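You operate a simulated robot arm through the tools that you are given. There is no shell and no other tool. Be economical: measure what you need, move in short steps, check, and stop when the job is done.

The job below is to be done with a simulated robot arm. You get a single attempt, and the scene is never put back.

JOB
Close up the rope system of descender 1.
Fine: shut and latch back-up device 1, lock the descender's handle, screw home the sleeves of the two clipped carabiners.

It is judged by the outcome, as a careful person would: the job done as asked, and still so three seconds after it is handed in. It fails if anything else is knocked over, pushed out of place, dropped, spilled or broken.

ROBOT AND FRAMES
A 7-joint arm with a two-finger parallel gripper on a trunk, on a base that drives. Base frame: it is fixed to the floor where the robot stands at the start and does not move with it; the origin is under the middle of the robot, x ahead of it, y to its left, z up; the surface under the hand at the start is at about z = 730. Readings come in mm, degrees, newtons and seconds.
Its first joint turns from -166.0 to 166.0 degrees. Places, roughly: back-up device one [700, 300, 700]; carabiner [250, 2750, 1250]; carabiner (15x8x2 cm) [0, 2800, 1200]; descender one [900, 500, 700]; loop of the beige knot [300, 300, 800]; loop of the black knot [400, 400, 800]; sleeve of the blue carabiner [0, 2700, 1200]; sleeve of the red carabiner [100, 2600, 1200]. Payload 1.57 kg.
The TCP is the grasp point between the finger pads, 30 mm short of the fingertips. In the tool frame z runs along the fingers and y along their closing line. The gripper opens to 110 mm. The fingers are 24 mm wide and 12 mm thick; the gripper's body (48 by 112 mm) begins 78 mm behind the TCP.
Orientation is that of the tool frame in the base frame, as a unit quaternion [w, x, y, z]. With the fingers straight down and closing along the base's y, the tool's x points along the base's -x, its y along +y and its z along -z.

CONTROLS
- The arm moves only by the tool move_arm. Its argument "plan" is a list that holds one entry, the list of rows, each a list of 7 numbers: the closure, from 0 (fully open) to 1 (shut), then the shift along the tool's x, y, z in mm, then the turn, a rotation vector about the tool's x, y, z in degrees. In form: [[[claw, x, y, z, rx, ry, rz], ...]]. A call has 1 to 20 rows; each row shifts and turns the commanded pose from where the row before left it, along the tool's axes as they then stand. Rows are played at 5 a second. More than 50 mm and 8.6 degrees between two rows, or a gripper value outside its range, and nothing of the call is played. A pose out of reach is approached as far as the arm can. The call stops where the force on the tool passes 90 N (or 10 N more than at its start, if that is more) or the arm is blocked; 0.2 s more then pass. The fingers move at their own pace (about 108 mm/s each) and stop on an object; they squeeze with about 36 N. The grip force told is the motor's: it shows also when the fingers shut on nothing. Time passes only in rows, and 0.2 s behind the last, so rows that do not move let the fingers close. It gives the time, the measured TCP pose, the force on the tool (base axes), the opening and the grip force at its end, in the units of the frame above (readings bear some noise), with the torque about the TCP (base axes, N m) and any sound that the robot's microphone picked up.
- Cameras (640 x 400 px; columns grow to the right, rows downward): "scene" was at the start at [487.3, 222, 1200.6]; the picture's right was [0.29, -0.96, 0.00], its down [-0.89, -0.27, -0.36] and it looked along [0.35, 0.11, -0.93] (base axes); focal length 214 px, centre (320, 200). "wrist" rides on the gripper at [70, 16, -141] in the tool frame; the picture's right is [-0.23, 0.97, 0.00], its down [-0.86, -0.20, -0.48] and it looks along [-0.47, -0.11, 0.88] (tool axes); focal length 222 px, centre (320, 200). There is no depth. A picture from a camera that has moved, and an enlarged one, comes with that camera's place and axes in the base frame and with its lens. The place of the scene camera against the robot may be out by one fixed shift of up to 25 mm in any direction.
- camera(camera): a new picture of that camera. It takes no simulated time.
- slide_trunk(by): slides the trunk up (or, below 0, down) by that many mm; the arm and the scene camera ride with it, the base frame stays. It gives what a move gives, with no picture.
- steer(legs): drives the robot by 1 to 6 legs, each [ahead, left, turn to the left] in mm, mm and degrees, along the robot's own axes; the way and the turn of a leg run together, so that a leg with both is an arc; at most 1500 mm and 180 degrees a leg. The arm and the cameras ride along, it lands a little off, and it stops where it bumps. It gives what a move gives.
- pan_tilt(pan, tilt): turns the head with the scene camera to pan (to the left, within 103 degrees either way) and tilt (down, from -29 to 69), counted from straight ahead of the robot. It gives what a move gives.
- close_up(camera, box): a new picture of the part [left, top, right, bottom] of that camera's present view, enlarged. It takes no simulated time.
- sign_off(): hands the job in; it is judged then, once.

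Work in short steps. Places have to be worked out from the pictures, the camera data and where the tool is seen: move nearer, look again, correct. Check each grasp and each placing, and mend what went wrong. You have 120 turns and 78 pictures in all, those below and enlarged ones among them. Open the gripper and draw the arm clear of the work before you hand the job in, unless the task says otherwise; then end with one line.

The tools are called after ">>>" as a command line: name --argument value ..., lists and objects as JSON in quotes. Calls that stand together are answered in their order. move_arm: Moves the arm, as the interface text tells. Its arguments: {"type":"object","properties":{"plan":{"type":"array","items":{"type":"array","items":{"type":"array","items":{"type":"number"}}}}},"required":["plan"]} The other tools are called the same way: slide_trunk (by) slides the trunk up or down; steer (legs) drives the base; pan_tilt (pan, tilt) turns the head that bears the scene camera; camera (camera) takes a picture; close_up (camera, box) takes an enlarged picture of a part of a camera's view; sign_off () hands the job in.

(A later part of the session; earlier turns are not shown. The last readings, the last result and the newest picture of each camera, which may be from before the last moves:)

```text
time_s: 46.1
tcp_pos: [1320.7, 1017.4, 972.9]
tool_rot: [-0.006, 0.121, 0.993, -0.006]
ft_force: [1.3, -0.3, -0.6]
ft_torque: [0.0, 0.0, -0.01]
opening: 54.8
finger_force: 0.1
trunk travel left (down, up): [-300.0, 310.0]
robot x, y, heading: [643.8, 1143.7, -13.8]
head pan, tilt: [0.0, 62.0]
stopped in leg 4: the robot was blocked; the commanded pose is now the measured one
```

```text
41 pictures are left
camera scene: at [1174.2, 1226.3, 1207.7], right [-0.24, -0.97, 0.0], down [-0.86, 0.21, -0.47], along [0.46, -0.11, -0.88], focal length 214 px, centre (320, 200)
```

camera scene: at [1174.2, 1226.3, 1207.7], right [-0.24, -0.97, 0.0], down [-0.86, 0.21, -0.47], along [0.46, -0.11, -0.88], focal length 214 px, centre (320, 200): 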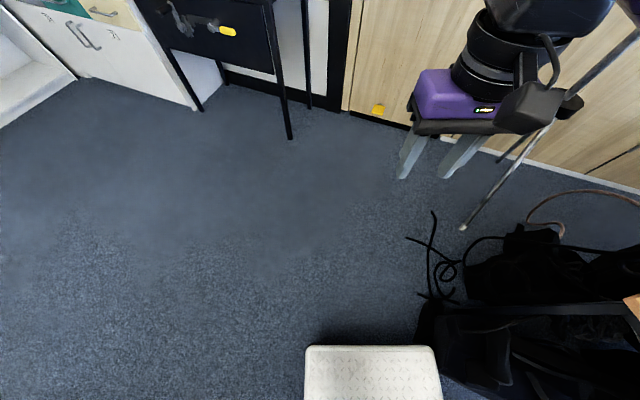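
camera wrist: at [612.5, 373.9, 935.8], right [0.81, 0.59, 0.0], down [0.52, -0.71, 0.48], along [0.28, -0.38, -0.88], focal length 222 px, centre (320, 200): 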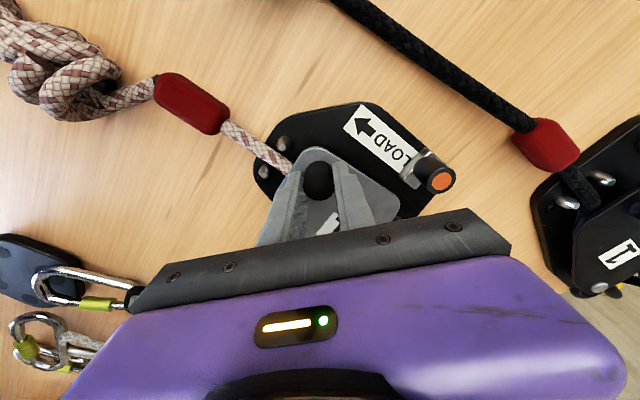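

The base is long (front ~400 mm ahead), and its corner has reached the bag beside the table. I turn back, retreat to about (500, 1250), then turn there and advance to about (520, 1100).

>>> steer --legs '[[0, 0, 13.8], [-150, 110, 0], [0, 0, -90], [140, 0, 0]]'

>>> camera --camera "scene"

```text
time_s: 53.3
tcp_pos: [507.4, 421.8, 974.1]
tool_rot: [-0.008, 0.717, 0.697, -0.001]
ft_force: [-0.4, -0.1, -0.7]
ft_torque: [0.0, 0.04, -0.02]
opening: 54.9
finger_force: 0.1
trunk travel left (down, up): [-300.0, 310.0]
robot x, y, heading: [487.6, 1108.5, -91.7]
head pan, tilt: [0.0, 62.0]
```

```text
40 pictures are left
camera scene: at [679.8, 619.1, 1207.6], right [-1.0, 0.03, 0.0], down [0.02, 0.88, -0.47], along [-0.01, -0.47, -0.88], focal length 214 px, centre (320, 200)
```

scene: 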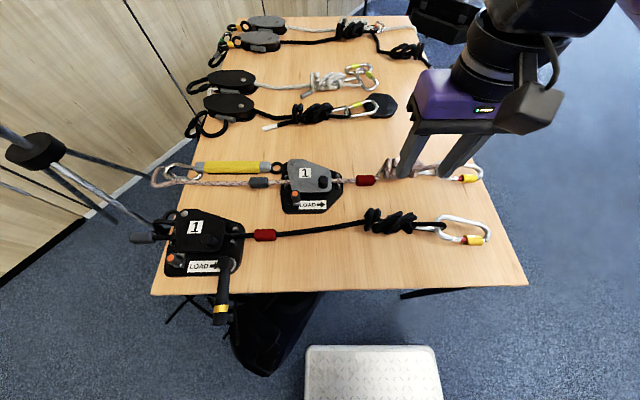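

Now in a good spot: everything is in reach. I move the hand over descender 1 to inspect the handle and its lock.

>>> move_arm --plan '[[[0.5, 6, 45, 0, 0, 0, 0], [0.5, 6, 45, 0, 0, 0, 0], [0.5, 6, 45, 0, 0, 0, 0], [0.5, 6, 45, 0, 0, 0, 0], [0.5, 6, 45, 0, 0, 0, 0], [0.5, 8, 45, 10, 0, 0, 0], [0.5, 10, 45, 20, 0, 0, 0], [0.5, 10, 40, 20, 0, 0, 0], [0.5, 0, 0, 0, 0, 0, 0]]]'

>>> close_up --camera "wrist" --box '[160, 0, 480, 200]'

>>> close_up --camera "scene" --box '[140, 180, 300, 340]'

```text
refused: row 7 steps farther than a row can; nothing moved
```

```text
2.00 times, centred on (320, 100) of wrist
camera zoom: at [527.6, 486.9, 1115.6], right [0.97, -0.25, -0.02], down [-0.22, -0.85, 0.47], along [-0.13, -0.45, -0.88], focal length 444 px, centre (320, 400)
```

zoom: 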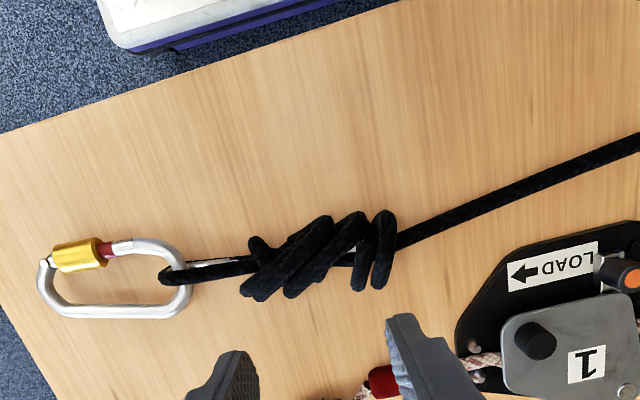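

```text
2.50 times, centred on (220, 260) of scene
camera zoom: at [679.8, 619.1, 1207.6], right [-1.0, 0.03, 0.0], down [0.02, 0.88, -0.47], along [-0.01, -0.47, -0.88], focal length 536 px, centre (570, 50)
```

zoom: 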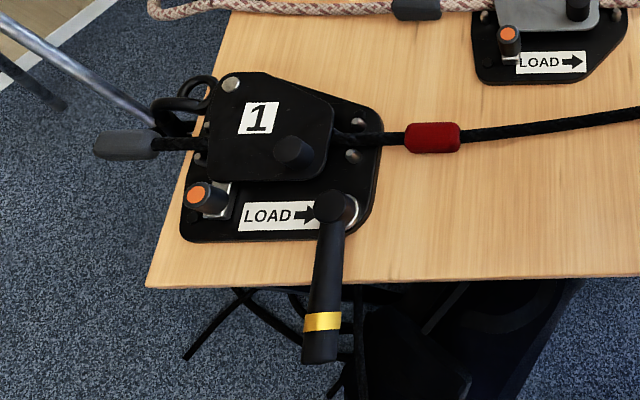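

Redo the move with smaller rows.

>>> move_arm --plan '[[[0.5, 5, 45, 0, 0, 0, 0], [0.5, 5, 45, 0, 0, 0, 0], [0.5, 5, 45, 0, 0, 0, 0], [0.5, 5, 45, 0, 0, 0, 0], [0.5, 5, 45, 10, 0, 0, 0], [0.5, 5, 45, 10, 0, 0, 0], [0.5, 10, 40, 15, 0, 0, 0], [0.5, 10, 40, 15, 0, 0, 0], [0.5, 0, 0, 0, 0, 0, 0]]]'

>>> close_up --camera "wrist" --box '[160, 0, 480, 200]'

```text
time_s: 55.3
tcp_pos: [858.4, 462.9, 917.0]
tool_rot: [-0.008, 0.717, 0.697, -0.001]
ft_force: [-0.4, 0.4, -0.2]
ft_torque: [0.01, -0.02, 0.02]
opening: 55.0
finger_force: 0.0
trunk travel left (down, up): [-300.0, 310.0]
robot x, y, heading: [487.4, 1109.8, -91.6]
head pan, tilt: [0.0, 62.0]
```

```text
2.00 times, centred on (320, 100) of wrist
camera zoom: at [878.1, 528.7, 1059.2], right [0.97, -0.25, -0.02], down [-0.22, -0.85, 0.47], along [-0.13, -0.45, -0.88], focal length 444 px, centre (320, 400)
```

zoom: 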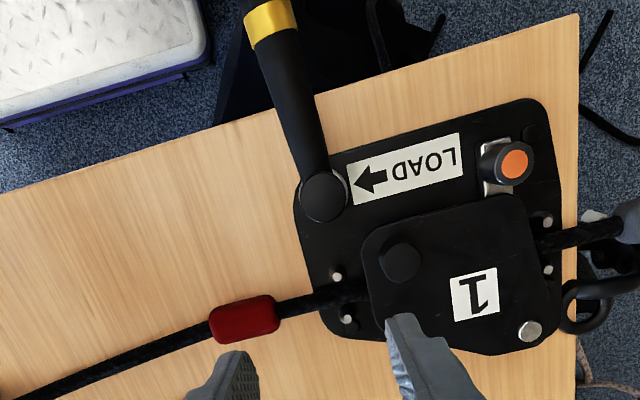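

Zooming on the handle's pivot for marks.

>>> close_up --camera "wrist" --box '[270, 20, 400, 140]'

```text
3.33 times, centred on (335, 80) of wrist
camera zoom: at [878.1, 528.7, 1059.2], right [0.97, -0.25, -0.02], down [-0.22, -0.85, 0.47], along [-0.13, -0.45, -0.88], focal length 740 px, centre (270, 600)
```

zoom: 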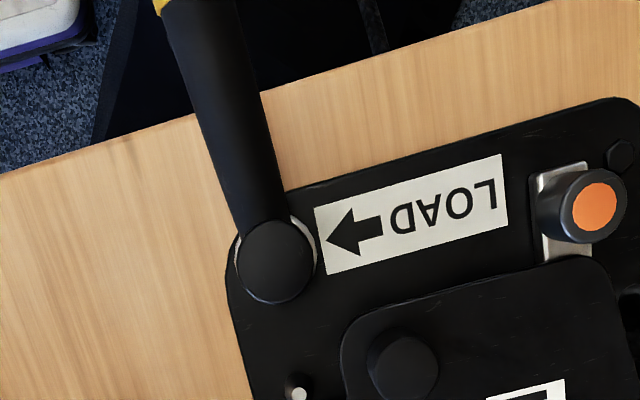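

Handle is level at z ≈ 757, from the pivot (872, 512) to about y = 605. The latch post blocks swinging it toward +x, so it should swing toward the load side (-x). I put closed fingers on its +x side, off the table edge.

>>> move_arm --plan '[[[1, 40, 15, 0, 0, 0, 0], [1, 40, 15, 0, 0, 0, 0], [1, 46, 18, 0, 0, 0, 0], [1, 0, 0, 45, 0, 0, 0], [1, 0, 0, 45, 0, 0, 0], [1, 0, 0, 40, 0, 0, 0], [1, 0, 0, 15, 0, 0, 0], [1, 0, 0, 0, 0, 0, 0]]]'

>>> camera --camera "wrist"

```text
time_s: 57.1
tcp_pos: [906.5, 590.9, 773.3]
tool_rot: [-0.009, 0.717, 0.697, -0.002]
ft_force: [0.4, 0.3, -0.2]
ft_torque: [-0.01, -0.01, 0.01]
opening: 0.0
finger_force: 21.2
trunk travel left (down, up): [-300.0, 310.0]
robot x, y, heading: [488.5, 1111.2, -91.6]
head pan, tilt: [0.0, 62.0]
```

```text
35 pictures are left
camera wrist: at [926.8, 656.3, 915.6], right [0.97, -0.25, -0.02], down [-0.22, -0.85, 0.47], along [-0.13, -0.45, -0.88], focal length 222 px, centre (320, 200)
```

wrist: 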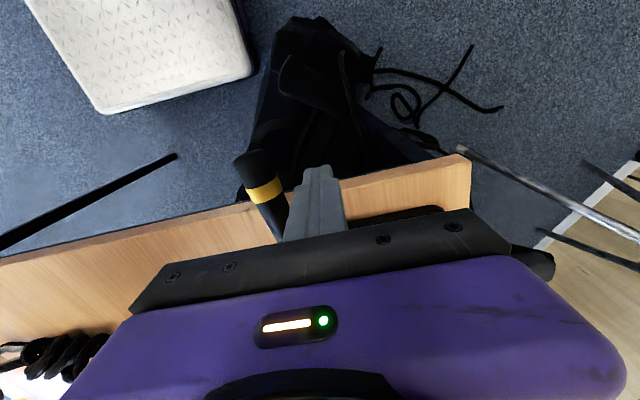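

Fingers are just right of the handle. I push toward -x gently.

>>> move_arm --plan '[[[1, 0, -8, 0, 0, 0, 0], [1, 0, -6, 0, 0, 0, 0], [1, 0, -5, 0, 0, 0, 0], [1, 0, -5, 0, 0, 0, 0], [1, 0, -5, 0, 0, 0, 0], [1, 0, -5, 0, 0, 0, 0], [1, 0, 0, 0, 0, 0, 0]]]'

>>> close_up --camera "scene" --box '[140, 180, 300, 340]'

```text
time_s: 58.7
tcp_pos: [872.4, 587.6, 776.0]
tool_rot: [-0.009, 0.717, 0.697, -0.001]
ft_force: [0.3, 0.6, -0.2]
ft_torque: [-0.02, 0.03, 0.03]
opening: 0.0
finger_force: 21.0
trunk travel left (down, up): [-300.0, 310.0]
robot x, y, heading: [487.9, 1110.0, -91.5]
head pan, tilt: [0.0, 62.0]
```

```text
2.50 times, centred on (220, 260) of scene
camera zoom: at [679.9, 619.1, 1207.7], right [-1.0, 0.03, 0.0], down [0.02, 0.88, -0.47], along [-0.01, -0.47, -0.88], focal length 536 px, centre (570, 50)
```

zoom: 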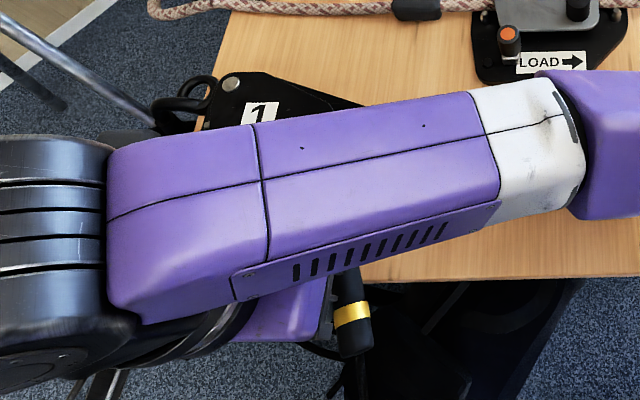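

The handle turns freely this way. I follow the arc, turning the tool with it, 30° first.

>>> move_arm --plan '[[[1, -0.4, -7.9, -3, 0, 0, -6], [1, -0.4, -7.9, 0, 0, 0, -6], [1, -0.4, -7.9, 0, 0, 0, -6], [1, -0.4, -7.9, 0, 0, 0, -6], [1, -0.4, -7.9, 0, 0, 0, -6], [1, 0, 0, 0, 0, 0, 0]]]'

>>> camera --camera "wrist"

```text
time_s: 60.1
tcp_pos: [835.3, 580.1, 779.3]
tool_rot: [-0.008, 0.512, 0.859, 0.001]
ft_force: [0.2, 0.6, 0.8]
ft_torque: [-0.01, 0.0, 0.0]
opening: 0.1
finger_force: 20.9
trunk travel left (down, up): [-300.0, 310.0]
robot x, y, heading: [488.8, 1107.7, -91.9]
head pan, tilt: [0.0, 62.0]
```

```text
33 pictures are left
camera wrist: at [818.3, 645.1, 921.7], right [0.96, 0.27, -0.01], down [0.24, -0.85, 0.47], along [0.11, -0.45, -0.88], focal length 222 px, centre (320, 200)
```

wrist: 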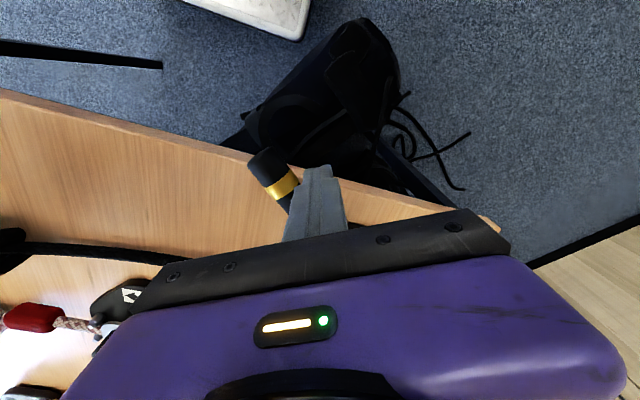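

Still free. Another 36°.

>>> move_arm --plan '[[[1, -0.4, -7.9, 0, 0, 0, -6], [1, -0.4, -7.9, 0, 0, 0, -6], [1, -0.4, -7.9, 0, 0, 0, -6], [1, -0.4, -7.9, 0, 0, 0, -6], [1, -0.4, -7.9, 0, 0, 0, -6], [1, -0.4, -7.9, 0, 0, 0, -6], [1, 0, 0, 0, 0, 0, 0]]]'

>>> camera --camera "wrist"

```text
time_s: 61.7
tcp_pos: [803.4, 545.7, 779.5]
tool_rot: [-0.008, 0.221, 0.975, 0.004]
ft_force: [0.0, -0.4, 0.4]
ft_torque: [0.01, -0.01, 0.01]
opening: 0.3
finger_force: 21.1
trunk travel left (down, up): [-300.0, 310.0]
robot x, y, heading: [486.9, 1108.0, -91.5]
head pan, tilt: [0.0, 62.0]
```

```text
32 pictures are left
camera wrist: at [749.6, 587.4, 922.1], right [0.62, 0.78, 0.0], down [0.69, -0.55, 0.46], along [0.36, -0.29, -0.89], focal length 222 px, centre (320, 200)
```

wrist: 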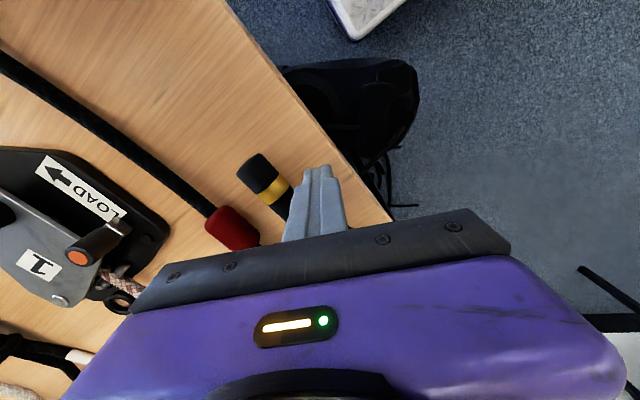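

No resistance yet; handle at roughly 171° and the tip nears the red rope sleeve. I go on in 3° steps, watching for a stop or sound.

>>> move_arm --plan '[[[1, -0.1, -4, 0, 0, 0, -3], [1, -0.1, -4, 0, 0, 0, -3], [1, -0.1, -4, 0, 0, 0, -3], [1, 0, 0, 0, 0, 0, 0]]]'

>>> close_up --camera "scene" --box '[140, 170, 340, 320]'

```text
time_s: 62.7
tcp_pos: [799.8, 537.7, 779.1]
tool_rot: [-0.007, 0.141, 0.99, 0.005]
ft_force: [3.0, 25.3, 13.8]
ft_torque: [0.28, -0.14, 0.22]
opening: 0.0
finger_force: 21.7
trunk travel left (down, up): [-300.0, 310.0]
robot x, y, heading: [487.0, 1112.2, -91.4]
head pan, tilt: [0.0, 62.0]
```

```text
2.67 times, centred on (240, 245) of scene
camera zoom: at [679.9, 620.1, 1208.2], right [-1.0, 0.03, 0.0], down [0.02, 0.88, -0.47], along [-0.01, -0.47, -0.88], focal length 572 px, centre (533, 80)
```

zoom: 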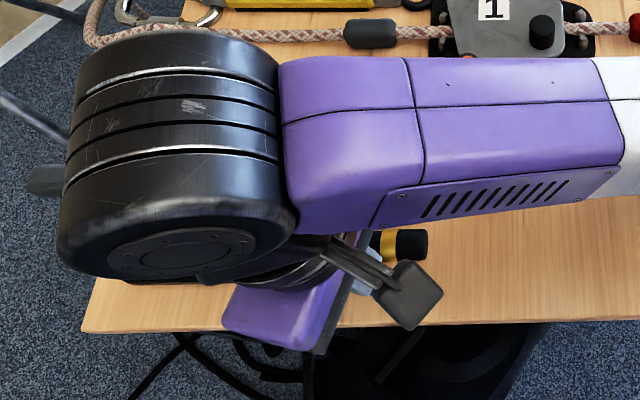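

A resistance appears with the handle in line with the body (~180°). I push slightly more to make sure it's home.

>>> move_arm --plan '[[[1, 0, -2.5, 0, 0, 0, 0], [1, 0, 0, 0, 0, 0, 0], [1, 0, 0, 0, 0, 0, 0]]]'

```text
time_s: 63.5
tcp_pos: [799.2, 537.7, 777.4]
tool_rot: [-0.008, 0.14, 0.99, 0.009]
ft_force: [11.8, 43.8, 13.3]
ft_torque: [0.6, -0.31, 0.49]
opening: 0.0
finger_force: 20.7
trunk travel left (down, up): [-300.0, 310.0]
robot x, y, heading: [486.5, 1109.6, -91.6]
head pan, tilt: [0.0, 62.0]
```

Hard stop, no further movement. I back off, rise and view the descender.

>>> move_arm --plan '[[[1, 0, 15, 0, 0, 0, 0], [1, 0, 10, -10, 0, 0, 0], [1, 0, 0, -45, 0, 0, 0], [1, 0, 0, -45, 0, 0, 0], [1, -40, -10, -25, 0, 0, 0], [1, -45, 0, 0, 0, 0, 0], [1, -30, 0, 0, 0, 0, 0], [1, 0, 0, 0, 0, 0, 0]]]'

>>> camera --camera "wrist"

```text
time_s: 65.3
tcp_pos: [917.0, 512.8, 900.8]
tool_rot: [-0.008, 0.144, 0.99, 0.005]
ft_force: [0.3, -0.6, 0.6]
ft_torque: [0.05, -0.04, 0.0]
opening: 0.1
finger_force: 21.1
trunk travel left (down, up): [-300.0, 310.0]
robot x, y, heading: [486.8, 1109.5, -91.8]
head pan, tilt: [0.0, 62.0]
```

```text
30 pictures are left
camera wrist: at [856.6, 544.6, 1044.6], right [0.5, 0.87, 0.0], down [0.77, -0.44, 0.46], along [0.4, -0.23, -0.89], focal length 222 px, centre (320, 200)
```

wrist: 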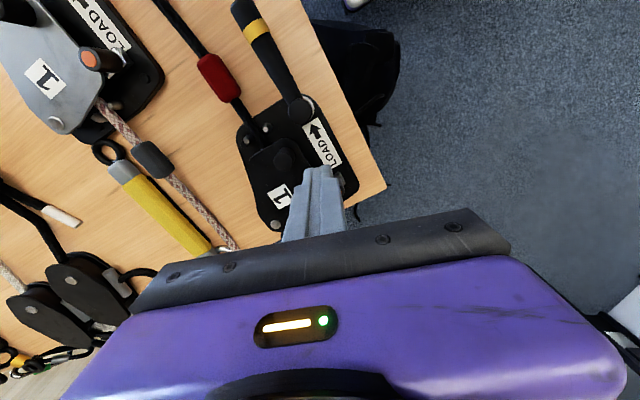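

The handle lies along the LOAD arrow. I zoom at the pivot for any lock sign.

>>> close_up --camera "wrist" --box '[210, 0, 370, 220]'

```text
1.82 times, centred on (290, 110) of wrist
camera zoom: at [856.6, 544.6, 1044.6], right [0.5, 0.87, 0.0], down [0.77, -0.44, 0.46], along [0.4, -0.23, -0.89], focal length 404 px, centre (374, 364)
```

zoom: 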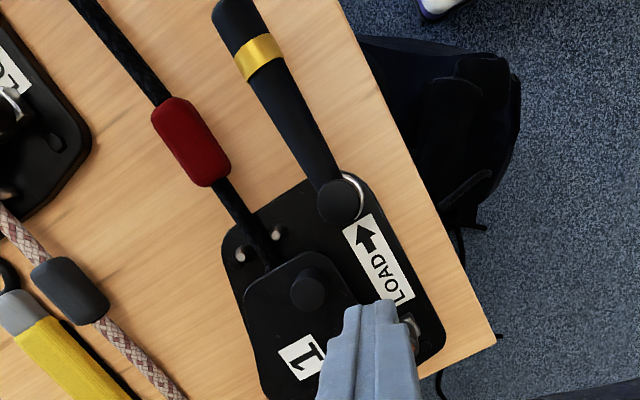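

Handle is stowed against its stop. Now to the black knot's carabiner: sleeve at about (318, 473), axis along base x. I bring the hand over it with the fingers closing along y.

>>> move_arm --plan '[[[0.5, 0, 0, 0, 0, 0, -8.3], [0.5, 0, 0, 0, 0, 0, -8.2], [0.5, 45, -3, 0, 0, 0, 0], [0.5, 45, -3, 0, 0, 0, 0], [0.5, 45, -3, 0, 0, 0, 0], [0.5, 45, -3, 0, 0, 0, 0], [0.5, 45, -3, 0, 0, 0, 0], [0.5, 45, -3, 0, 0, 0, 0], [0.5, 45, -3, 0, 0, 0, 0], [0.5, 45, -3, 0, 0, 0, 0], [0.5, 45, -3, 0, 0, 0, 0], [0.5, 45, -3, 0, 0, 0, 0], [0.5, 45, -3, 0, 0, 0, 0], [0.5, 45, -3, 0, 0, 0, 0], [0.5, 45, -3, 10, 0, 0, 0], [0.5, 0, 0, 20, 0, 0, 0], [0.5, 0, 0, 0, 0, 0, 0]]]'

>>> close_up --camera "wrist" --box '[210, 60, 450, 210]'

```text
time_s: 68.9
tcp_pos: [328.2, 475.1, 878.7]
tool_rot: [-0.007, 0.001, 1.0, 0.005]
ft_force: [0.5, 0.5, 0.7]
ft_torque: [0.04, 0.01, 0.01]
opening: 54.9
finger_force: 0.0
trunk travel left (down, up): [-300.0, 310.0]
robot x, y, heading: [487.1, 1108.7, -91.5]
head pan, tilt: [0.0, 62.0]
```

```text
2.67 times, centred on (330, 135) of wrist
camera zoom: at [261.3, 488.0, 1022.5], right [0.23, 0.97, 0.01], down [0.86, -0.21, 0.46], along [0.45, -0.1, -0.89], focal length 592 px, centre (293, 373)
```

zoom: 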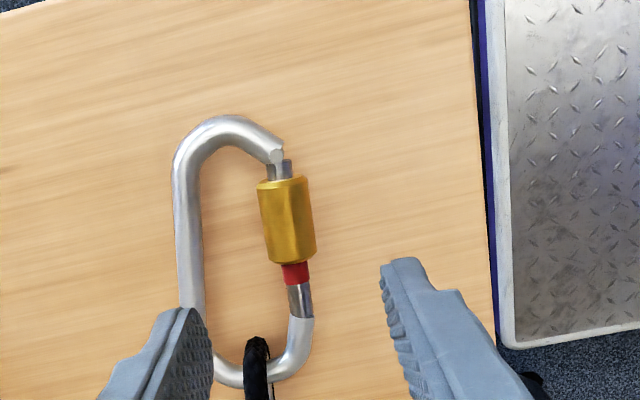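

Clear view: gold sleeve, red band toward the hinge, joint at the nose uncovered. "Home" should be toward the nose (-x). Sleeve centre ≈ (324, 473), Ø ≈ 24, axis 7.6° off x. I align yaw and come down partly.

>>> move_arm --plan '[[[0.5, 4, -2, 0, 0, 0, 7.6], [0.5, 0, 0, 40, 0, 0, 0], [0.5, 0, 0, 40, 0, 0, 0], [0.5, 0, 0, 10, 0, 0, 0], [0.5, 0, 0, 0, 0, 0, 0]]]'

>>> close_up --camera "wrist" --box '[210, 80, 450, 230]'

```text
time_s: 70.1
tcp_pos: [323.4, 475.5, 789.7]
tool_rot: [-0.008, 0.067, 0.998, 0.005]
ft_force: [0.6, -0.3, 0.3]
ft_torque: [-0.02, 0.0, -0.02]
opening: 55.3
finger_force: 0.1
trunk travel left (down, up): [-300.0, 310.0]
robot x, y, heading: [482.9, 1108.3, -91.5]
head pan, tilt: [0.0, 62.0]
```

```text
2.67 times, centred on (330, 155) of wrist
camera zoom: at [258.7, 497.5, 933.0], right [0.35, 0.93, 0.01], down [0.83, -0.32, 0.46], along [0.43, -0.16, -0.89], focal length 592 px, centre (293, 320)
```

zoom: 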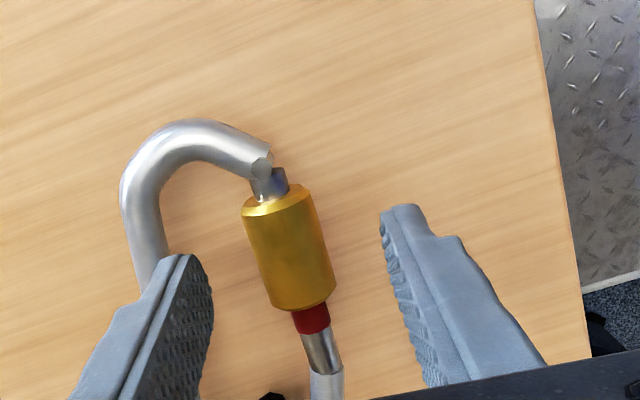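

Refined: sleeve top z ≈ 759, axis z ≈ 747, centre ≈ (320.5, 475), axis yaw 10°. I pre-tilt -20° about the sleeve axis, go down, grip, and turn +40° (drives a right-hand thread toward the nose).

>>> move_arm --plan '[[[0.69, 3, 0, 0, 0, 0, 2], [0.69, 0, -5, 0.3, -6.7, 0, 0], [0.69, 0, -5, 0.3, -6.7, 0, 0], [0.69, 0, -5, 0.3, -6.7, 0, 0], [0.69, 0, 0, 7, 0, 0, 0], [0.69, 0, 0, 6.7, 0, 0, 0], [1, 0, 0, 0, 0, 0, 0], [1, 0, 0, 0, 0, 0, 0], [1, 0, 4, 0.3, 8, 0, 0], [1, 0, 4, 0.3, 8, 0, 0], [1, 0, 4, 0.3, 8, 0, 0], [1, 0, 4, 0.3, 8, 0, 0], [1, 0, 4, 0.3, 8, 0, 0], [1, 0, 0, 0, 0, 0, 0]]]'

>>> close_up --camera "wrist" --box '[210, 80, 450, 230]'

```text
time_s: 73.1
tcp_pos: [321.4, 483.7, 772.9]
tool_rot: [-0.022, 0.082, 0.982, -0.168]
ft_force: [-1.6, 0.3, 1.2]
ft_torque: [0.01, -0.08, 0.01]
opening: 21.4
finger_force: 24.2
trunk travel left (down, up): [-300.0, 310.0]
robot x, y, heading: [486.7, 1110.1, -91.7]
head pan, tilt: [0.0, 62.0]
```

```text
2.67 times, centred on (330, 155) of wrist
camera zoom: at [265.6, 554.7, 903.0], right [0.37, 0.87, -0.33], down [0.85, -0.17, 0.5], along [0.38, -0.47, -0.8], focal length 592 px, centre (293, 320)
```

zoom: 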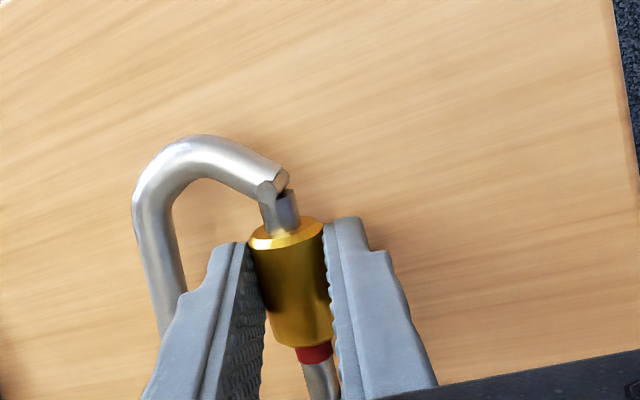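

Gripped at 21 mm and turned. I release, return upright in place and compare the red band and nose gap.

>>> move_arm --plan '[[[0.69, 0, 0, 0, 0, 0, 0], [0.69, 0, 0, -13, 0, 0, 0], [0.6, 0, -5, 0.3, -6.7, 0, 0], [0.5, 0, -5, 0.3, -6.7, 0, 0], [0.5, 0, -5, 0.3, -6.7, 0, 0], [0.5, 0, 0, 0, 0, 0, 0]]]'

>>> close_up --camera "wrist" --box '[210, 80, 450, 230]'

```text
time_s: 74.5
tcp_pos: [319.9, 472.5, 788.2]
tool_rot: [-0.007, 0.083, 0.996, 0.008]
ft_force: [0.7, 0.3, 0.1]
ft_torque: [-0.05, -0.05, 0.04]
opening: 54.6
finger_force: 0.1
trunk travel left (down, up): [-300.0, 310.0]
robot x, y, heading: [488.3, 1111.2, -91.5]
head pan, tilt: [0.0, 62.0]
```

```text
2.67 times, centred on (330, 155) of wrist
camera zoom: at [255.4, 497.1, 930.9], right [0.39, 0.92, 0.01], down [0.82, -0.35, 0.46], along [0.43, -0.17, -0.89], focal length 592 px, centre (293, 320)
```

zoom: 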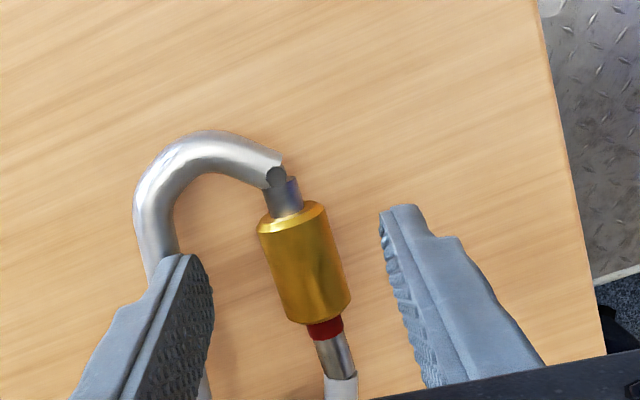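

The red band shrank (31→22 px) while the little pin at the other end got more exposed: that pinned end is the hinge, so home is toward the red band (+x), and positive turning moves it there. I recentre and repeat two strokes the same way.

>>> move_arm --plan '[[[0.69, -2.5, 4, 0, 0, 0, -2], [0.69, 0, -5, 0.3, -6.7, 0, 0], [0.69, 0, -5, 0.3, -6.7, 0, 0], [0.69, 0, -5, 0.3, -6.7, 0, 0], [0.69, 0, 0, 13, 0, 0, 0], [1, 0, 0, 0, 0, 0, 0], [1, 0, 0, 0, 0, 0, 0], [1, 0, 4, 0.3, 8, 0, 0], [1, 0, 4, 0.3, 8, 0, 0], [1, 0, 4, 0.3, 8, 0, 0], [1, 0, 4, 0.3, 8, 0, 0], [1, 0, 4, 0.3, 8, 0, 0], [1, 0, 0, 0, 0, 0, 0], [0.69, 0, 0, 0, 0, 0, 0], [0.69, 0, 0, -13, 0, 0, 0], [0.6, 0, -5, 0.3, -6.7, 0, 0], [0.5, 0, -5, 0.3, -6.7, 0, 0], [0.5, 0, -5, 0.3, -6.7, 0, 0], [0.5, 0, 0, 0, 0, 0, 0]]]'

>>> close_up --camera "wrist" --box '[210, 80, 450, 230]'

```text
time_s: 78.5
tcp_pos: [323.3, 477.8, 789.4]
tool_rot: [-0.007, 0.066, 0.998, 0.009]
ft_force: [0.1, 0.1, 0.9]
ft_torque: [-0.02, -0.02, -0.01]
opening: 54.9
finger_force: 0.1
trunk travel left (down, up): [-300.0, 310.0]
robot x, y, heading: [489.2, 1109.7, -91.7]
head pan, tilt: [0.0, 62.0]
```

```text
2.67 times, centred on (330, 155) of wrist
camera zoom: at [258.4, 498.7, 931.0], right [0.35, 0.93, 0.01], down [0.83, -0.32, 0.46], along [0.44, -0.15, -0.89], focal length 592 px, centre (293, 320)
```

zoom: 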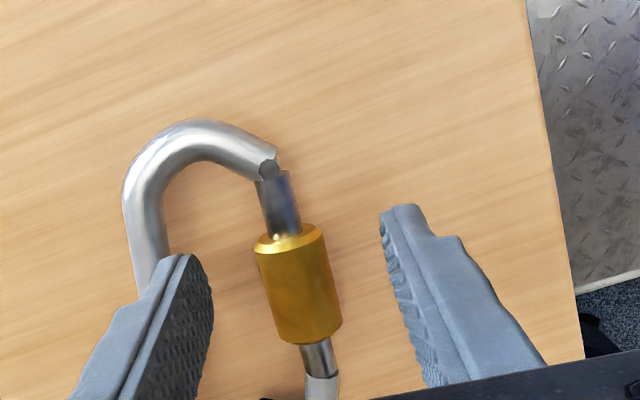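

Big progress: red is covered, sleeve moved ~10 mm toward the nose seam. I follow it (-12 mm tool x) and do another stroke.

>>> move_arm --plan '[[[0.69, -12, -1, 0, 0, 0, 0], [0.69, 0, -5, 0.3, -6.7, 0, 0], [0.69, 0, -5, 0.3, -6.7, 0, 0], [0.69, 0, -5, 0.3, -6.7, 0, 0], [0.69, 0, 0, 13, 0, 0, 0], [1, 0, 0, 0, 0, 0, 0], [1, 0, 0, 0, 0, 0, 0], [1, 0, 4, 0.3, 8, 0, 0], [1, 0, 4, 0.3, 8, 0, 0], [1, 0, 4, 0.3, 8, 0, 0], [1, 0, 4, 0.3, 8, 0, 0], [1, 0, 4, 0.3, 8, 0, 0], [1, 0, 0, 0, 0, 0, 0], [0.69, 0, 0, 0, 0, 0, 0], [0.69, 0, 0, -13, 0, 0, 0], [0.6, 0, -5, 0.3, -6.7, 0, 0], [0.5, 0, -5, 0.3, -6.7, 0, 0], [0.5, 0, -5, 0.3, -6.7, 0, 0], [0.5, 0, 0, 0, 0, 0, 0]]]'

>>> close_up --camera "wrist" --box '[210, 60, 450, 210]'

```text
time_s: 82.5
tcp_pos: [335.7, 475.4, 788.4]
tool_rot: [-0.007, 0.066, 0.998, 0.011]
ft_force: [-0.8, -0.3, -0.4]
ft_torque: [-0.02, -0.03, 0.04]
opening: 55.1
finger_force: 0.0
trunk travel left (down, up): [-300.0, 310.0]
robot x, y, heading: [488.9, 1110.9, -91.5]
head pan, tilt: [0.0, 62.0]
```

```text
2.67 times, centred on (330, 135) of wrist
camera zoom: at [270.0, 494.6, 931.5], right [0.35, 0.93, 0.02], down [0.83, -0.32, 0.46], along [0.44, -0.15, -0.89], focal length 592 px, centre (293, 373)
```

zoom: 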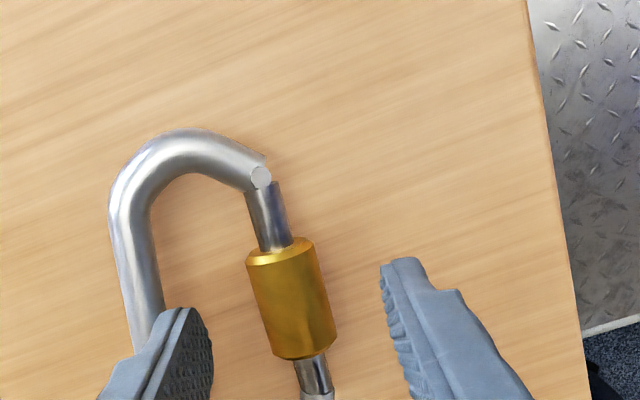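

Little advance this time: either it slipped or it's home. I repeat the stroke, slightly deeper, and stop while gripped to read the torque.

>>> move_arm --plan '[[[0.69, -2, 0, 0, 0, 0, 0], [0.69, 0, -5, 0.3, -6.7, 0, 0], [0.69, 0, -5, 0.3, -6.7, 0, 0], [0.69, 0, -4, 0.3, -5, 0, 0], [0.69, 0, 0, 15, 0, 0, 0], [1, 0, 0, 0, 0, 0, 0], [1, 0, 0, 0, 0, 0, 0], [1, 0, 3.9, 0.3, 8, 0, 0], [1, 0, 3.9, 0.3, 8, 0, 0], [1, 0, 3.9, 0.3, 8, 0, 0], [1, 0, 3.9, 0.3, 8, 0, 0]]]'

>>> close_up --camera "wrist" --box '[210, 60, 450, 210]'

```text
time_s: 84.9
tcp_pos: [338.5, 480.1, 772.7]
tool_rot: [-0.015, 0.065, 0.992, -0.109]
ft_force: [-0.4, 2.5, -1.7]
ft_torque: [0.28, -0.02, 0.2]
opening: 21.4
finger_force: 23.6
trunk travel left (down, up): [-300.0, 310.0]
robot x, y, heading: [486.6, 1109.3, -91.7]
head pan, tilt: [0.0, 62.0]
```

```text
2.67 times, centred on (330, 135) of wrist
camera zoom: at [277.9, 533.3, 909.0], right [0.35, 0.91, -0.21], down [0.84, -0.2, 0.5], along [0.41, -0.35, -0.84], focal length 592 px, centre (293, 373)
```

zoom: 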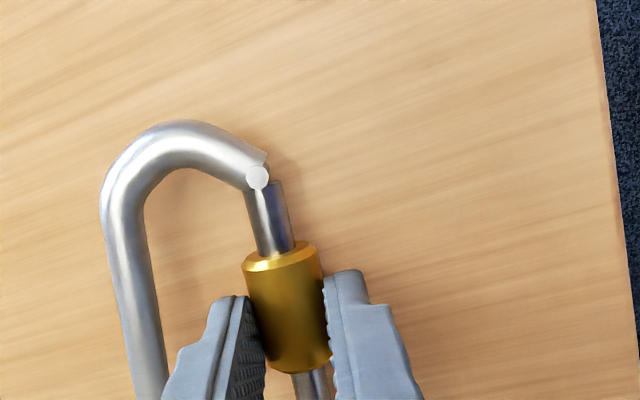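

Torque 0.28 N·m resisting now (it was ~0 in the first stroke), suggesting the stop. I turn 16° more to confirm.

>>> move_arm --plan '[[[1, 0, 3.9, 0.3, 8, 0, 0], [1, 0, 3.9, 0.3, 8, 0, 0]]]'

>>> move_arm --plan '[[[0.69, 0, 0, 0, 0, 0, 0], [0.69, 0, 0, -15, 0, 0, 0], [0.6, 0, -6, 0.3, -7.9, 0, 0], [0.5, 0, -6, 0.3, -7.9, 0, 0], [0.5, 0, -6, 0.3, -7.9, 0, 0], [0.5, -14, 0, -20, 0, 0, 0], [0.5, 0, 0, 0, 0, 0, 0]]]'

>>> close_up --camera "wrist" --box '[230, 60, 390, 180]'

```text
time_s: 85.5
tcp_pos: [338.0, 481.7, 768.1]
tool_rot: [-0.022, 0.061, 0.968, -0.244]
ft_force: [9.0, 36.7, 28.9]
ft_torque: [1.19, -0.75, 0.63]
opening: 22.0
finger_force: 24.3
out of reach, approached as far as the arm can: row 2
trunk travel left (down, up): [-300.0, 310.0]
robot x, y, heading: [485.1, 1111.5, -91.6]
head pan, tilt: [0.0, 62.0]
```

```text
time_s: 87.1
tcp_pos: [339.3, 458.8, 797.8]
tool_rot: [-0.011, 0.067, 0.997, -0.041]
ft_force: [0.1, 0.0, -0.9]
ft_torque: [0.0, -0.02, 0.03]
opening: 55.2
finger_force: 0.1
out of reach, approached as far as the arm can: row 2
trunk travel left (down, up): [-300.0, 310.0]
robot x, y, heading: [486.8, 1104.9, -91.4]
head pan, tilt: [0.0, 62.0]
```

```text
3.33 times, centred on (310, 120) of wrist
camera zoom: at [277.1, 493.9, 938.5], right [0.35, 0.93, -0.08], down [0.83, -0.27, 0.48], along [0.42, -0.24, -0.87], focal length 740 px, centre (353, 467)
```

zoom: 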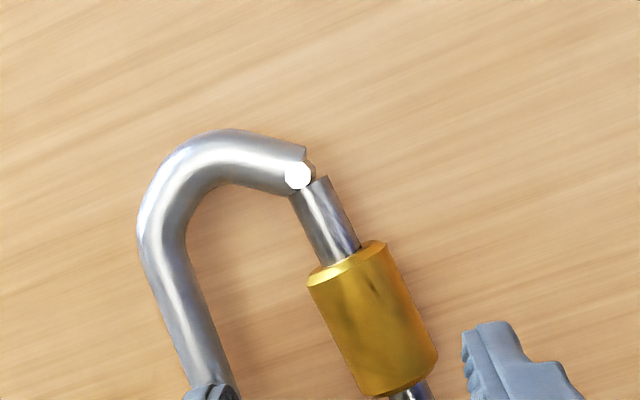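

Strong resistance at the end, so it appears home. I rise and shift to see the nose end.

>>> move_arm --plan '[[[0.5, -30, 10, -25, 4, 0, 0], [0.5, -20, 5, -25, 0, 0, 0], [0.5, 0, 0, 0, 0, 0, 0]]]'

>>> close_up --camera "wrist" --box '[220, 30, 420, 150]'

```text
time_s: 87.9
tcp_pos: [394.1, 473.6, 845.1]
tool_rot: [-0.013, 0.067, 0.995, -0.076]
ft_force: [-0.4, -0.3, 0.7]
ft_torque: [0.0, 0.03, 0.03]
opening: 54.8
finger_force: 0.0
trunk travel left (down, up): [-300.0, 310.0]
robot x, y, heading: [484.2, 1110.3, -91.6]
head pan, tilt: [0.0, 62.0]
```

```text
3.20 times, centred on (320, 90) of wrist
camera zoom: at [332.6, 518.8, 983.8], right [0.35, 0.92, -0.15], down [0.84, -0.24, 0.49], along [0.42, -0.3, -0.86], focal length 711 px, centre (320, 552)
```

zoom: 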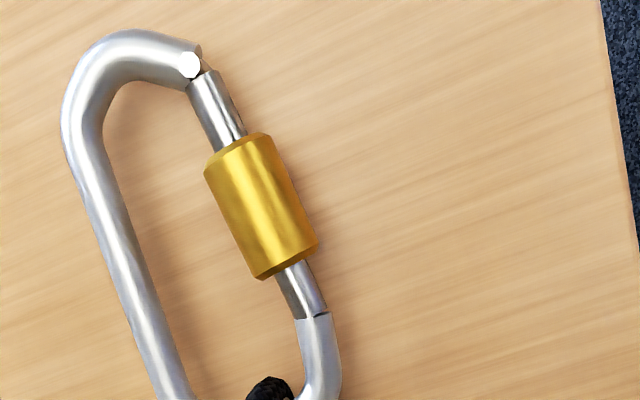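

The red band is fully covered and extra strokes only met resistance, so this sleeve is home. Now the beige knot's carabiner at about (290, 316).

>>> move_arm --plan '[[[0.5, 0, 0, -30, -5, 0, 0], [0.5, 0, 0, 0, -5, 0, 0], [0.5, 17, -42, 0, 0, 0, 0], [0.5, 17, -42, 0, 0, 0, 0], [0.5, 17, -42, 0, 0, 0, 0], [0.5, 18, -41, 0, 0, 0, 0], [0.5, 0, 0, 0, 0, 0, 0]]]'

>>> close_up --camera "wrist" --box '[210, 60, 450, 210]'

```text
time_s: 89.5
tcp_pos: [303.6, 320.5, 867.2]
tool_rot: [-0.007, 0.066, 0.998, 0.011]
ft_force: [0.4, 0.0, 0.4]
ft_torque: [0.0, -0.02, 0.01]
opening: 55.3
finger_force: 0.1
trunk travel left (down, up): [-300.0, 310.0]
robot x, y, heading: [487.7, 1110.0, -91.9]
head pan, tilt: [0.0, 62.0]
```

```text
2.67 times, centred on (330, 135) of wrist
camera zoom: at [238.3, 340.9, 1010.6], right [0.35, 0.93, 0.02], down [0.83, -0.32, 0.46], along [0.44, -0.15, -0.89], focal length 592 px, centre (293, 373)
```

zoom: 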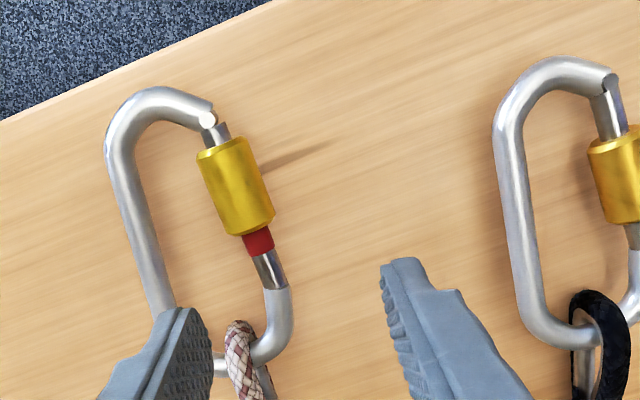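

Side by side, the black one's sleeve clearly covers its red. The beige one's sleeve is at about (274, 306), axis along x. I align above it.

>>> move_arm --plan '[[[0.5, 22, -17, 0, 0, 0, 0], [0.5, 0, 0, 0, 0, 0, -7.6], [0.5, 0, 0, 40, 0, 0, 0], [0.5, 0, 0, 39, 0, 0, 0], [0.5, 0, 0, 0, 0, 0, 0]]]'

>>> close_up --camera "wrist" --box '[210, 80, 450, 230]'

```text
time_s: 90.7
tcp_pos: [279.1, 309.6, 789.5]
tool_rot: [-0.006, 0.0, 1.0, 0.011]
ft_force: [-0.2, -0.3, -0.8]
ft_torque: [-0.02, 0.0, 0.04]
opening: 55.2
finger_force: 0.1
trunk travel left (down, up): [-300.0, 310.0]
robot x, y, heading: [489.1, 1109.5, -91.4]
head pan, tilt: [0.0, 62.0]
```

```text
2.67 times, centred on (330, 155) of wrist
camera zoom: at [211.3, 320.4, 932.1], right [0.23, 0.97, 0.02], down [0.86, -0.21, 0.46], along [0.45, -0.09, -0.89], focal length 592 px, centre (293, 320)
```

zoom: 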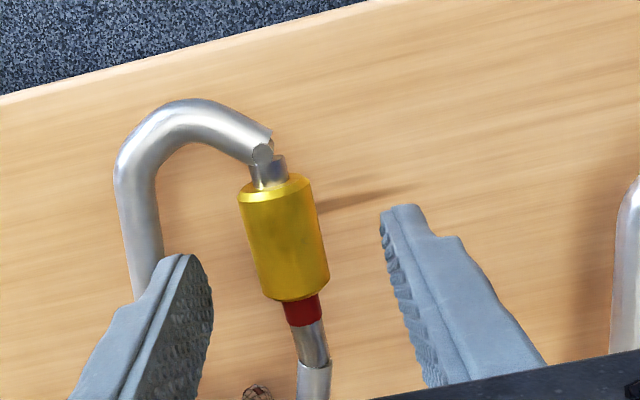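

Good alignment, 3 mm corrections. One full stroke as before, then look.

>>> move_arm --plan '[[[0.69, 3, -2.5, 0, 0, 0, 0], [0.69, 0, -5, 0.3, -6.7, 0, 0], [0.69, 0, -5, 0.3, -6.7, 0, 0], [0.69, 0, -5, 0.3, -6.7, 0, 0], [0.69, 0, 0, 14.5, 0, 0, 0], [1, 0, 0, 0, 0, 0, 0], [1, 0, 0, 0, 0, 0, 0], [1, 0, 4, 0.3, 8, 0, 0], [1, 0, 4, 0.3, 8, 0, 0], [1, 0, 4, 0.3, 8, 0, 0], [1, 0, 4, 0.3, 8, 0, 0], [1, 0, 4, 0.3, 8, 0, 0], [1, 0, 0, 0, 0, 0, 0], [0.69, 0, 0, 0, 0, 0, 0], [0.69, 0, 0, -14.5, 0, 0, 0], [0.6, 0, -5, 0.3, -6.7, 0, 0], [0.5, 0, -5, 0.3, -6.7, 0, 0], [0.5, 0, -5, 0.3, -6.7, 0, 0], [0.5, 0, 0, 0, 0, 0, 0]]]'

>>> close_up --camera "wrist" --box '[210, 80, 450, 230]'

```text
time_s: 94.7
tcp_pos: [277.8, 307.2, 791.2]
tool_rot: [-0.005, -0.001, 1.0, 0.014]
ft_force: [-0.7, -1.0, 0.8]
ft_torque: [0.01, -0.03, 0.02]
opening: 55.0
finger_force: 0.2
trunk travel left (down, up): [-300.0, 310.0]
robot x, y, heading: [485.1, 1111.1, -91.6]
head pan, tilt: [0.0, 62.0]
```

```text
2.67 times, centred on (330, 155) of wrist
camera zoom: at [209.2, 316.5, 934.6], right [0.23, 0.97, 0.02], down [0.86, -0.21, 0.46], along [0.46, -0.08, -0.89], focal length 592 px, centre (293, 320)
```

zoom: 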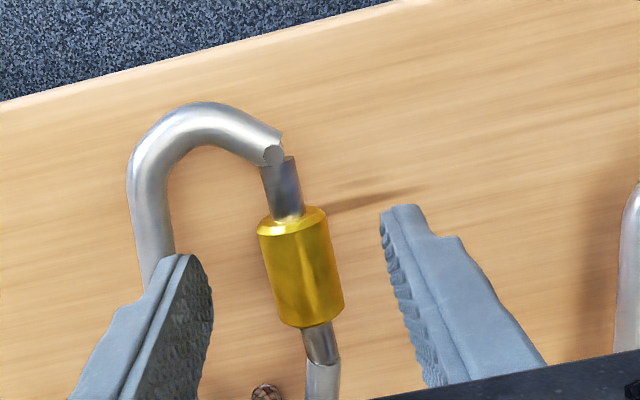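

Red covered in one stroke. I do a second, following the sleeve, and pause gripped to read the torque.

>>> move_arm --plan '[[[0.69, -5, 0, 0, 0, 0, 0], [0.69, 0, -5, 0.3, -6.7, 0, 0], [0.69, 0, -5, 0.3, -6.7, 0, 0], [0.69, 0, -5, 0.3, -6.7, 0, 0], [0.69, 0, 0, 16, 0, 0, 0], [1, 0, 0, 0, 0, 0, 0], [1, 0, 0, 0, 0, 0, 0], [1, 0, 4, 0.3, 8, 0, 0], [1, 0, 4, 0.3, 8, 0, 0], [1, 0, 4, 0.3, 8, 0, 0], [1, 0, 4, 0.3, 8, 0, 0]]]'

>>> move_arm --plan '[[[1, 0, 4, 0.3, 8, 0, 0], [1, 0, 0, 0, 0, 0, 0]]]'

>>> move_arm --plan '[[[0.69, 0, 0, 0, 0, 0, 0], [0.69, 0, 0, -16, 0, 0, 0], [0.6, 0, -5, 0.3, -6.7, 0, 0], [0.5, 0, -5, 0.3, -6.7, 0, 0], [0.5, 0, -5, 0.3, -6.7, 0, 0], [0.5, -25, 0, -35, 0, 0, 0], [0.5, -25, 0, -35, 0, 0, 0], [0.5, 0, 0, 0, 0, 0, 0]]]'

>>> close_up --camera "wrist" --box '[210, 10, 530, 210]'

```text
time_s: 97.1
tcp_pos: [283.8, 312.8, 774.5]
tool_rot: [-0.005, 0.0, 0.996, -0.092]
ft_force: [4.4, -7.5, -3.4]
ft_torque: [-0.02, 0.06, -0.33]
opening: 21.6
finger_force: 23.6
trunk travel left (down, up): [-300.0, 310.0]
robot x, y, heading: [487.0, 1109.7, -91.6]
head pan, tilt: [0.0, 62.0]
```

```text
time_s: 97.7
tcp_pos: [282.5, 317.6, 773.8]
tool_rot: [-0.006, 0.0, 0.987, -0.161]
ft_force: [4.2, -11.2, -0.5]
ft_torque: [-0.19, -0.02, -0.45]
opening: 22.2
finger_force: 24.4
trunk travel left (down, up): [-300.0, 310.0]
robot x, y, heading: [492.5, 1111.2, -91.5]
head pan, tilt: [0.0, 62.0]
```

```text
time_s: 99.5
tcp_pos: [333.7, 306.1, 859.9]
tool_rot: [-0.006, 0.001, 1.0, 0.015]
ft_force: [0.1, -0.6, 0.7]
ft_torque: [0.0, 0.0, 0.0]
opening: 54.9
finger_force: 0.0
trunk travel left (down, up): [-300.0, 310.0]
robot x, y, heading: [488.1, 1113.3, -91.4]
head pan, tilt: [0.0, 62.0]
```

```text
2.00 times, centred on (370, 110) of wrist
camera zoom: at [266.1, 316.7, 1003.3], right [0.23, 0.97, 0.03], down [0.86, -0.21, 0.46], along [0.46, -0.08, -0.89], focal length 444 px, centre (220, 380)
```

zoom: 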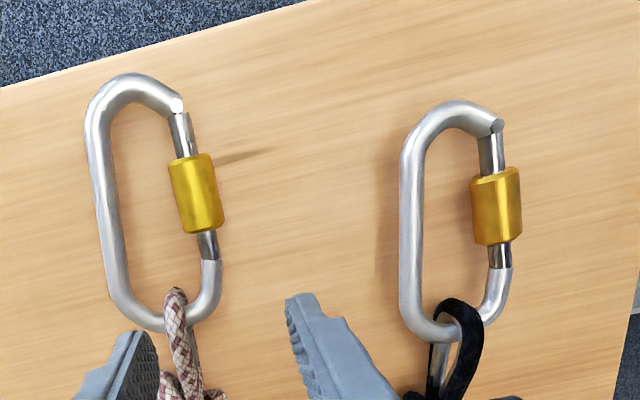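

Both look alike. I zoom in on each to compare sleeve positions precisely.

>>> close_up --camera "wrist" --box '[250, 40, 350, 160]'

>>> close_up --camera "wrist" --box '[400, 50, 500, 170]'

```text
3.33 times, centred on (300, 100) of wrist
camera zoom: at [266.1, 316.7, 1003.3], right [0.23, 0.97, 0.03], down [0.86, -0.21, 0.46], along [0.46, -0.08, -0.89], focal length 740 px, centre (387, 533)
```

zoom: 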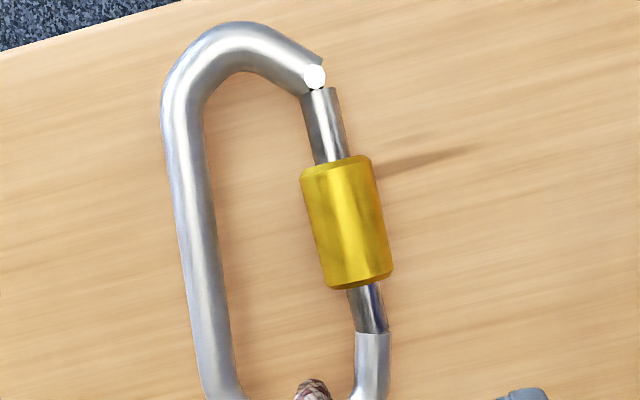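

```text
3.33 times, centred on (450, 110) of wrist
camera zoom: at [266.1, 316.7, 1003.3], right [0.23, 0.97, 0.03], down [0.86, -0.21, 0.46], along [0.46, -0.08, -0.89], focal length 740 px, centre (-113, 500)
```

zoom: 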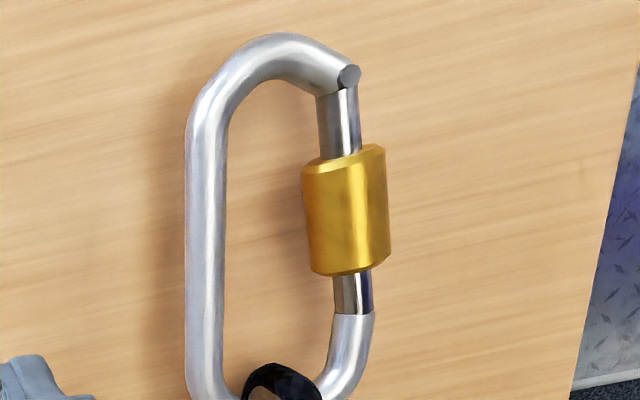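

Both sleeves sit at the same place, red covered, and the last strokes moved neither: home. I lift the arm clear and take a final look at everything.

>>> move_arm --plan '[[[0.3, 0, 0, -45, 0, 0, 0], [0.3, 0, 0, -45, 0, 0, 0], [0.3, 20, -35, -20, 0, 0, 0], [0.3, 20, -35, 0, 0, 0, 0], [0.3, 0, 0, 0, 0, 0, 0]]]'

>>> close_up --camera "scene" --box '[130, 130, 370, 310]'

>>> camera --camera "scene"

```text
time_s: 100.7
tcp_pos: [295.1, 232.2, 970.8]
tool_rot: [-0.006, 0.0, 1.0, 0.015]
ft_force: [0.2, 0.5, 0.1]
ft_torque: [-0.01, 0.01, 0.01]
opening: 77.2
finger_force: 0.0
trunk travel left (down, up): [-300.0, 310.0]
robot x, y, heading: [488.7, 1110.2, -91.5]
head pan, tilt: [0.0, 62.0]
```

```text
2.22 times, centred on (250, 220) of scene
camera zoom: at [679.8, 619.2, 1207.7], right [-1.0, 0.03, 0.0], down [0.02, 0.88, -0.47], along [-0.01, -0.47, -0.88], focal length 477 px, centre (476, 156)
```

zoom: 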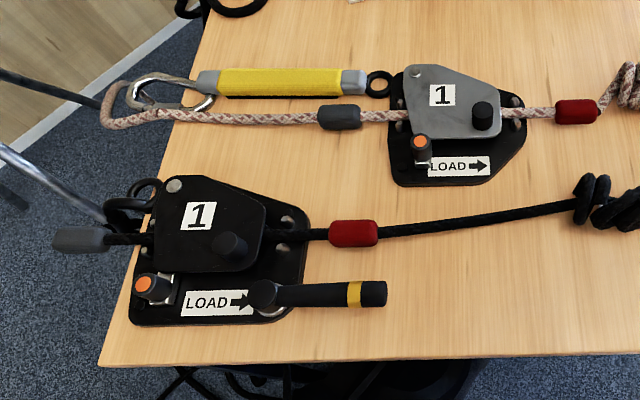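

```text
12 pictures are left
camera scene: at [679.8, 619.2, 1207.7], right [-1.0, 0.03, 0.0], down [0.02, 0.88, -0.47], along [-0.01, -0.47, -0.88], focal length 214 px, centre (320, 200)
```

scene: 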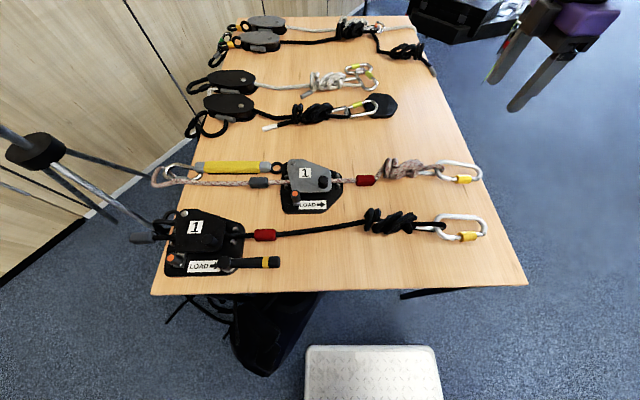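

All parts look right; one last zoom comparing both latches.

>>> close_up --camera "scene" --box '[270, 150, 350, 220]'

>>> close_up --camera "scene" --box '[160, 200, 240, 270]'

```text
5.71 times, centred on (310, 185) of scene
camera zoom: at [679.8, 619.2, 1207.7], right [-1.0, 0.03, 0.0], down [0.02, 0.88, -0.47], along [-0.01, -0.47, -0.88], focal length 1226 px, centre (377, 286)
```

zoom: 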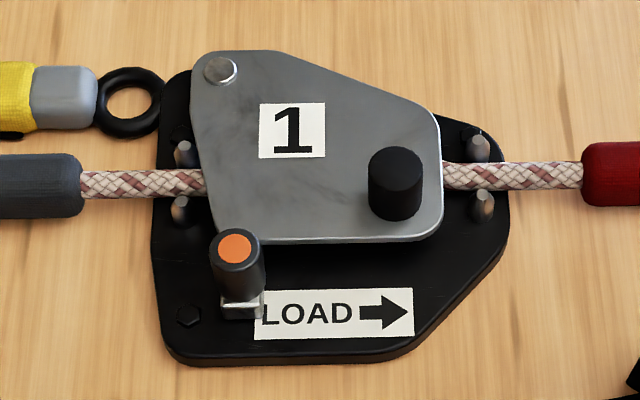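

```text
5.71 times, centred on (200, 235) of scene
camera zoom: at [679.8, 619.2, 1207.7], right [-1.0, 0.03, 0.0], down [0.02, 0.88, -0.47], along [-0.01, -0.47, -0.88], focal length 1226 px, centre (1006, 0)
```

zoom: 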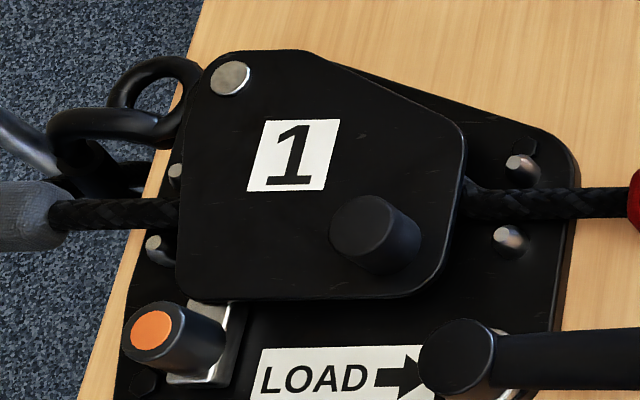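

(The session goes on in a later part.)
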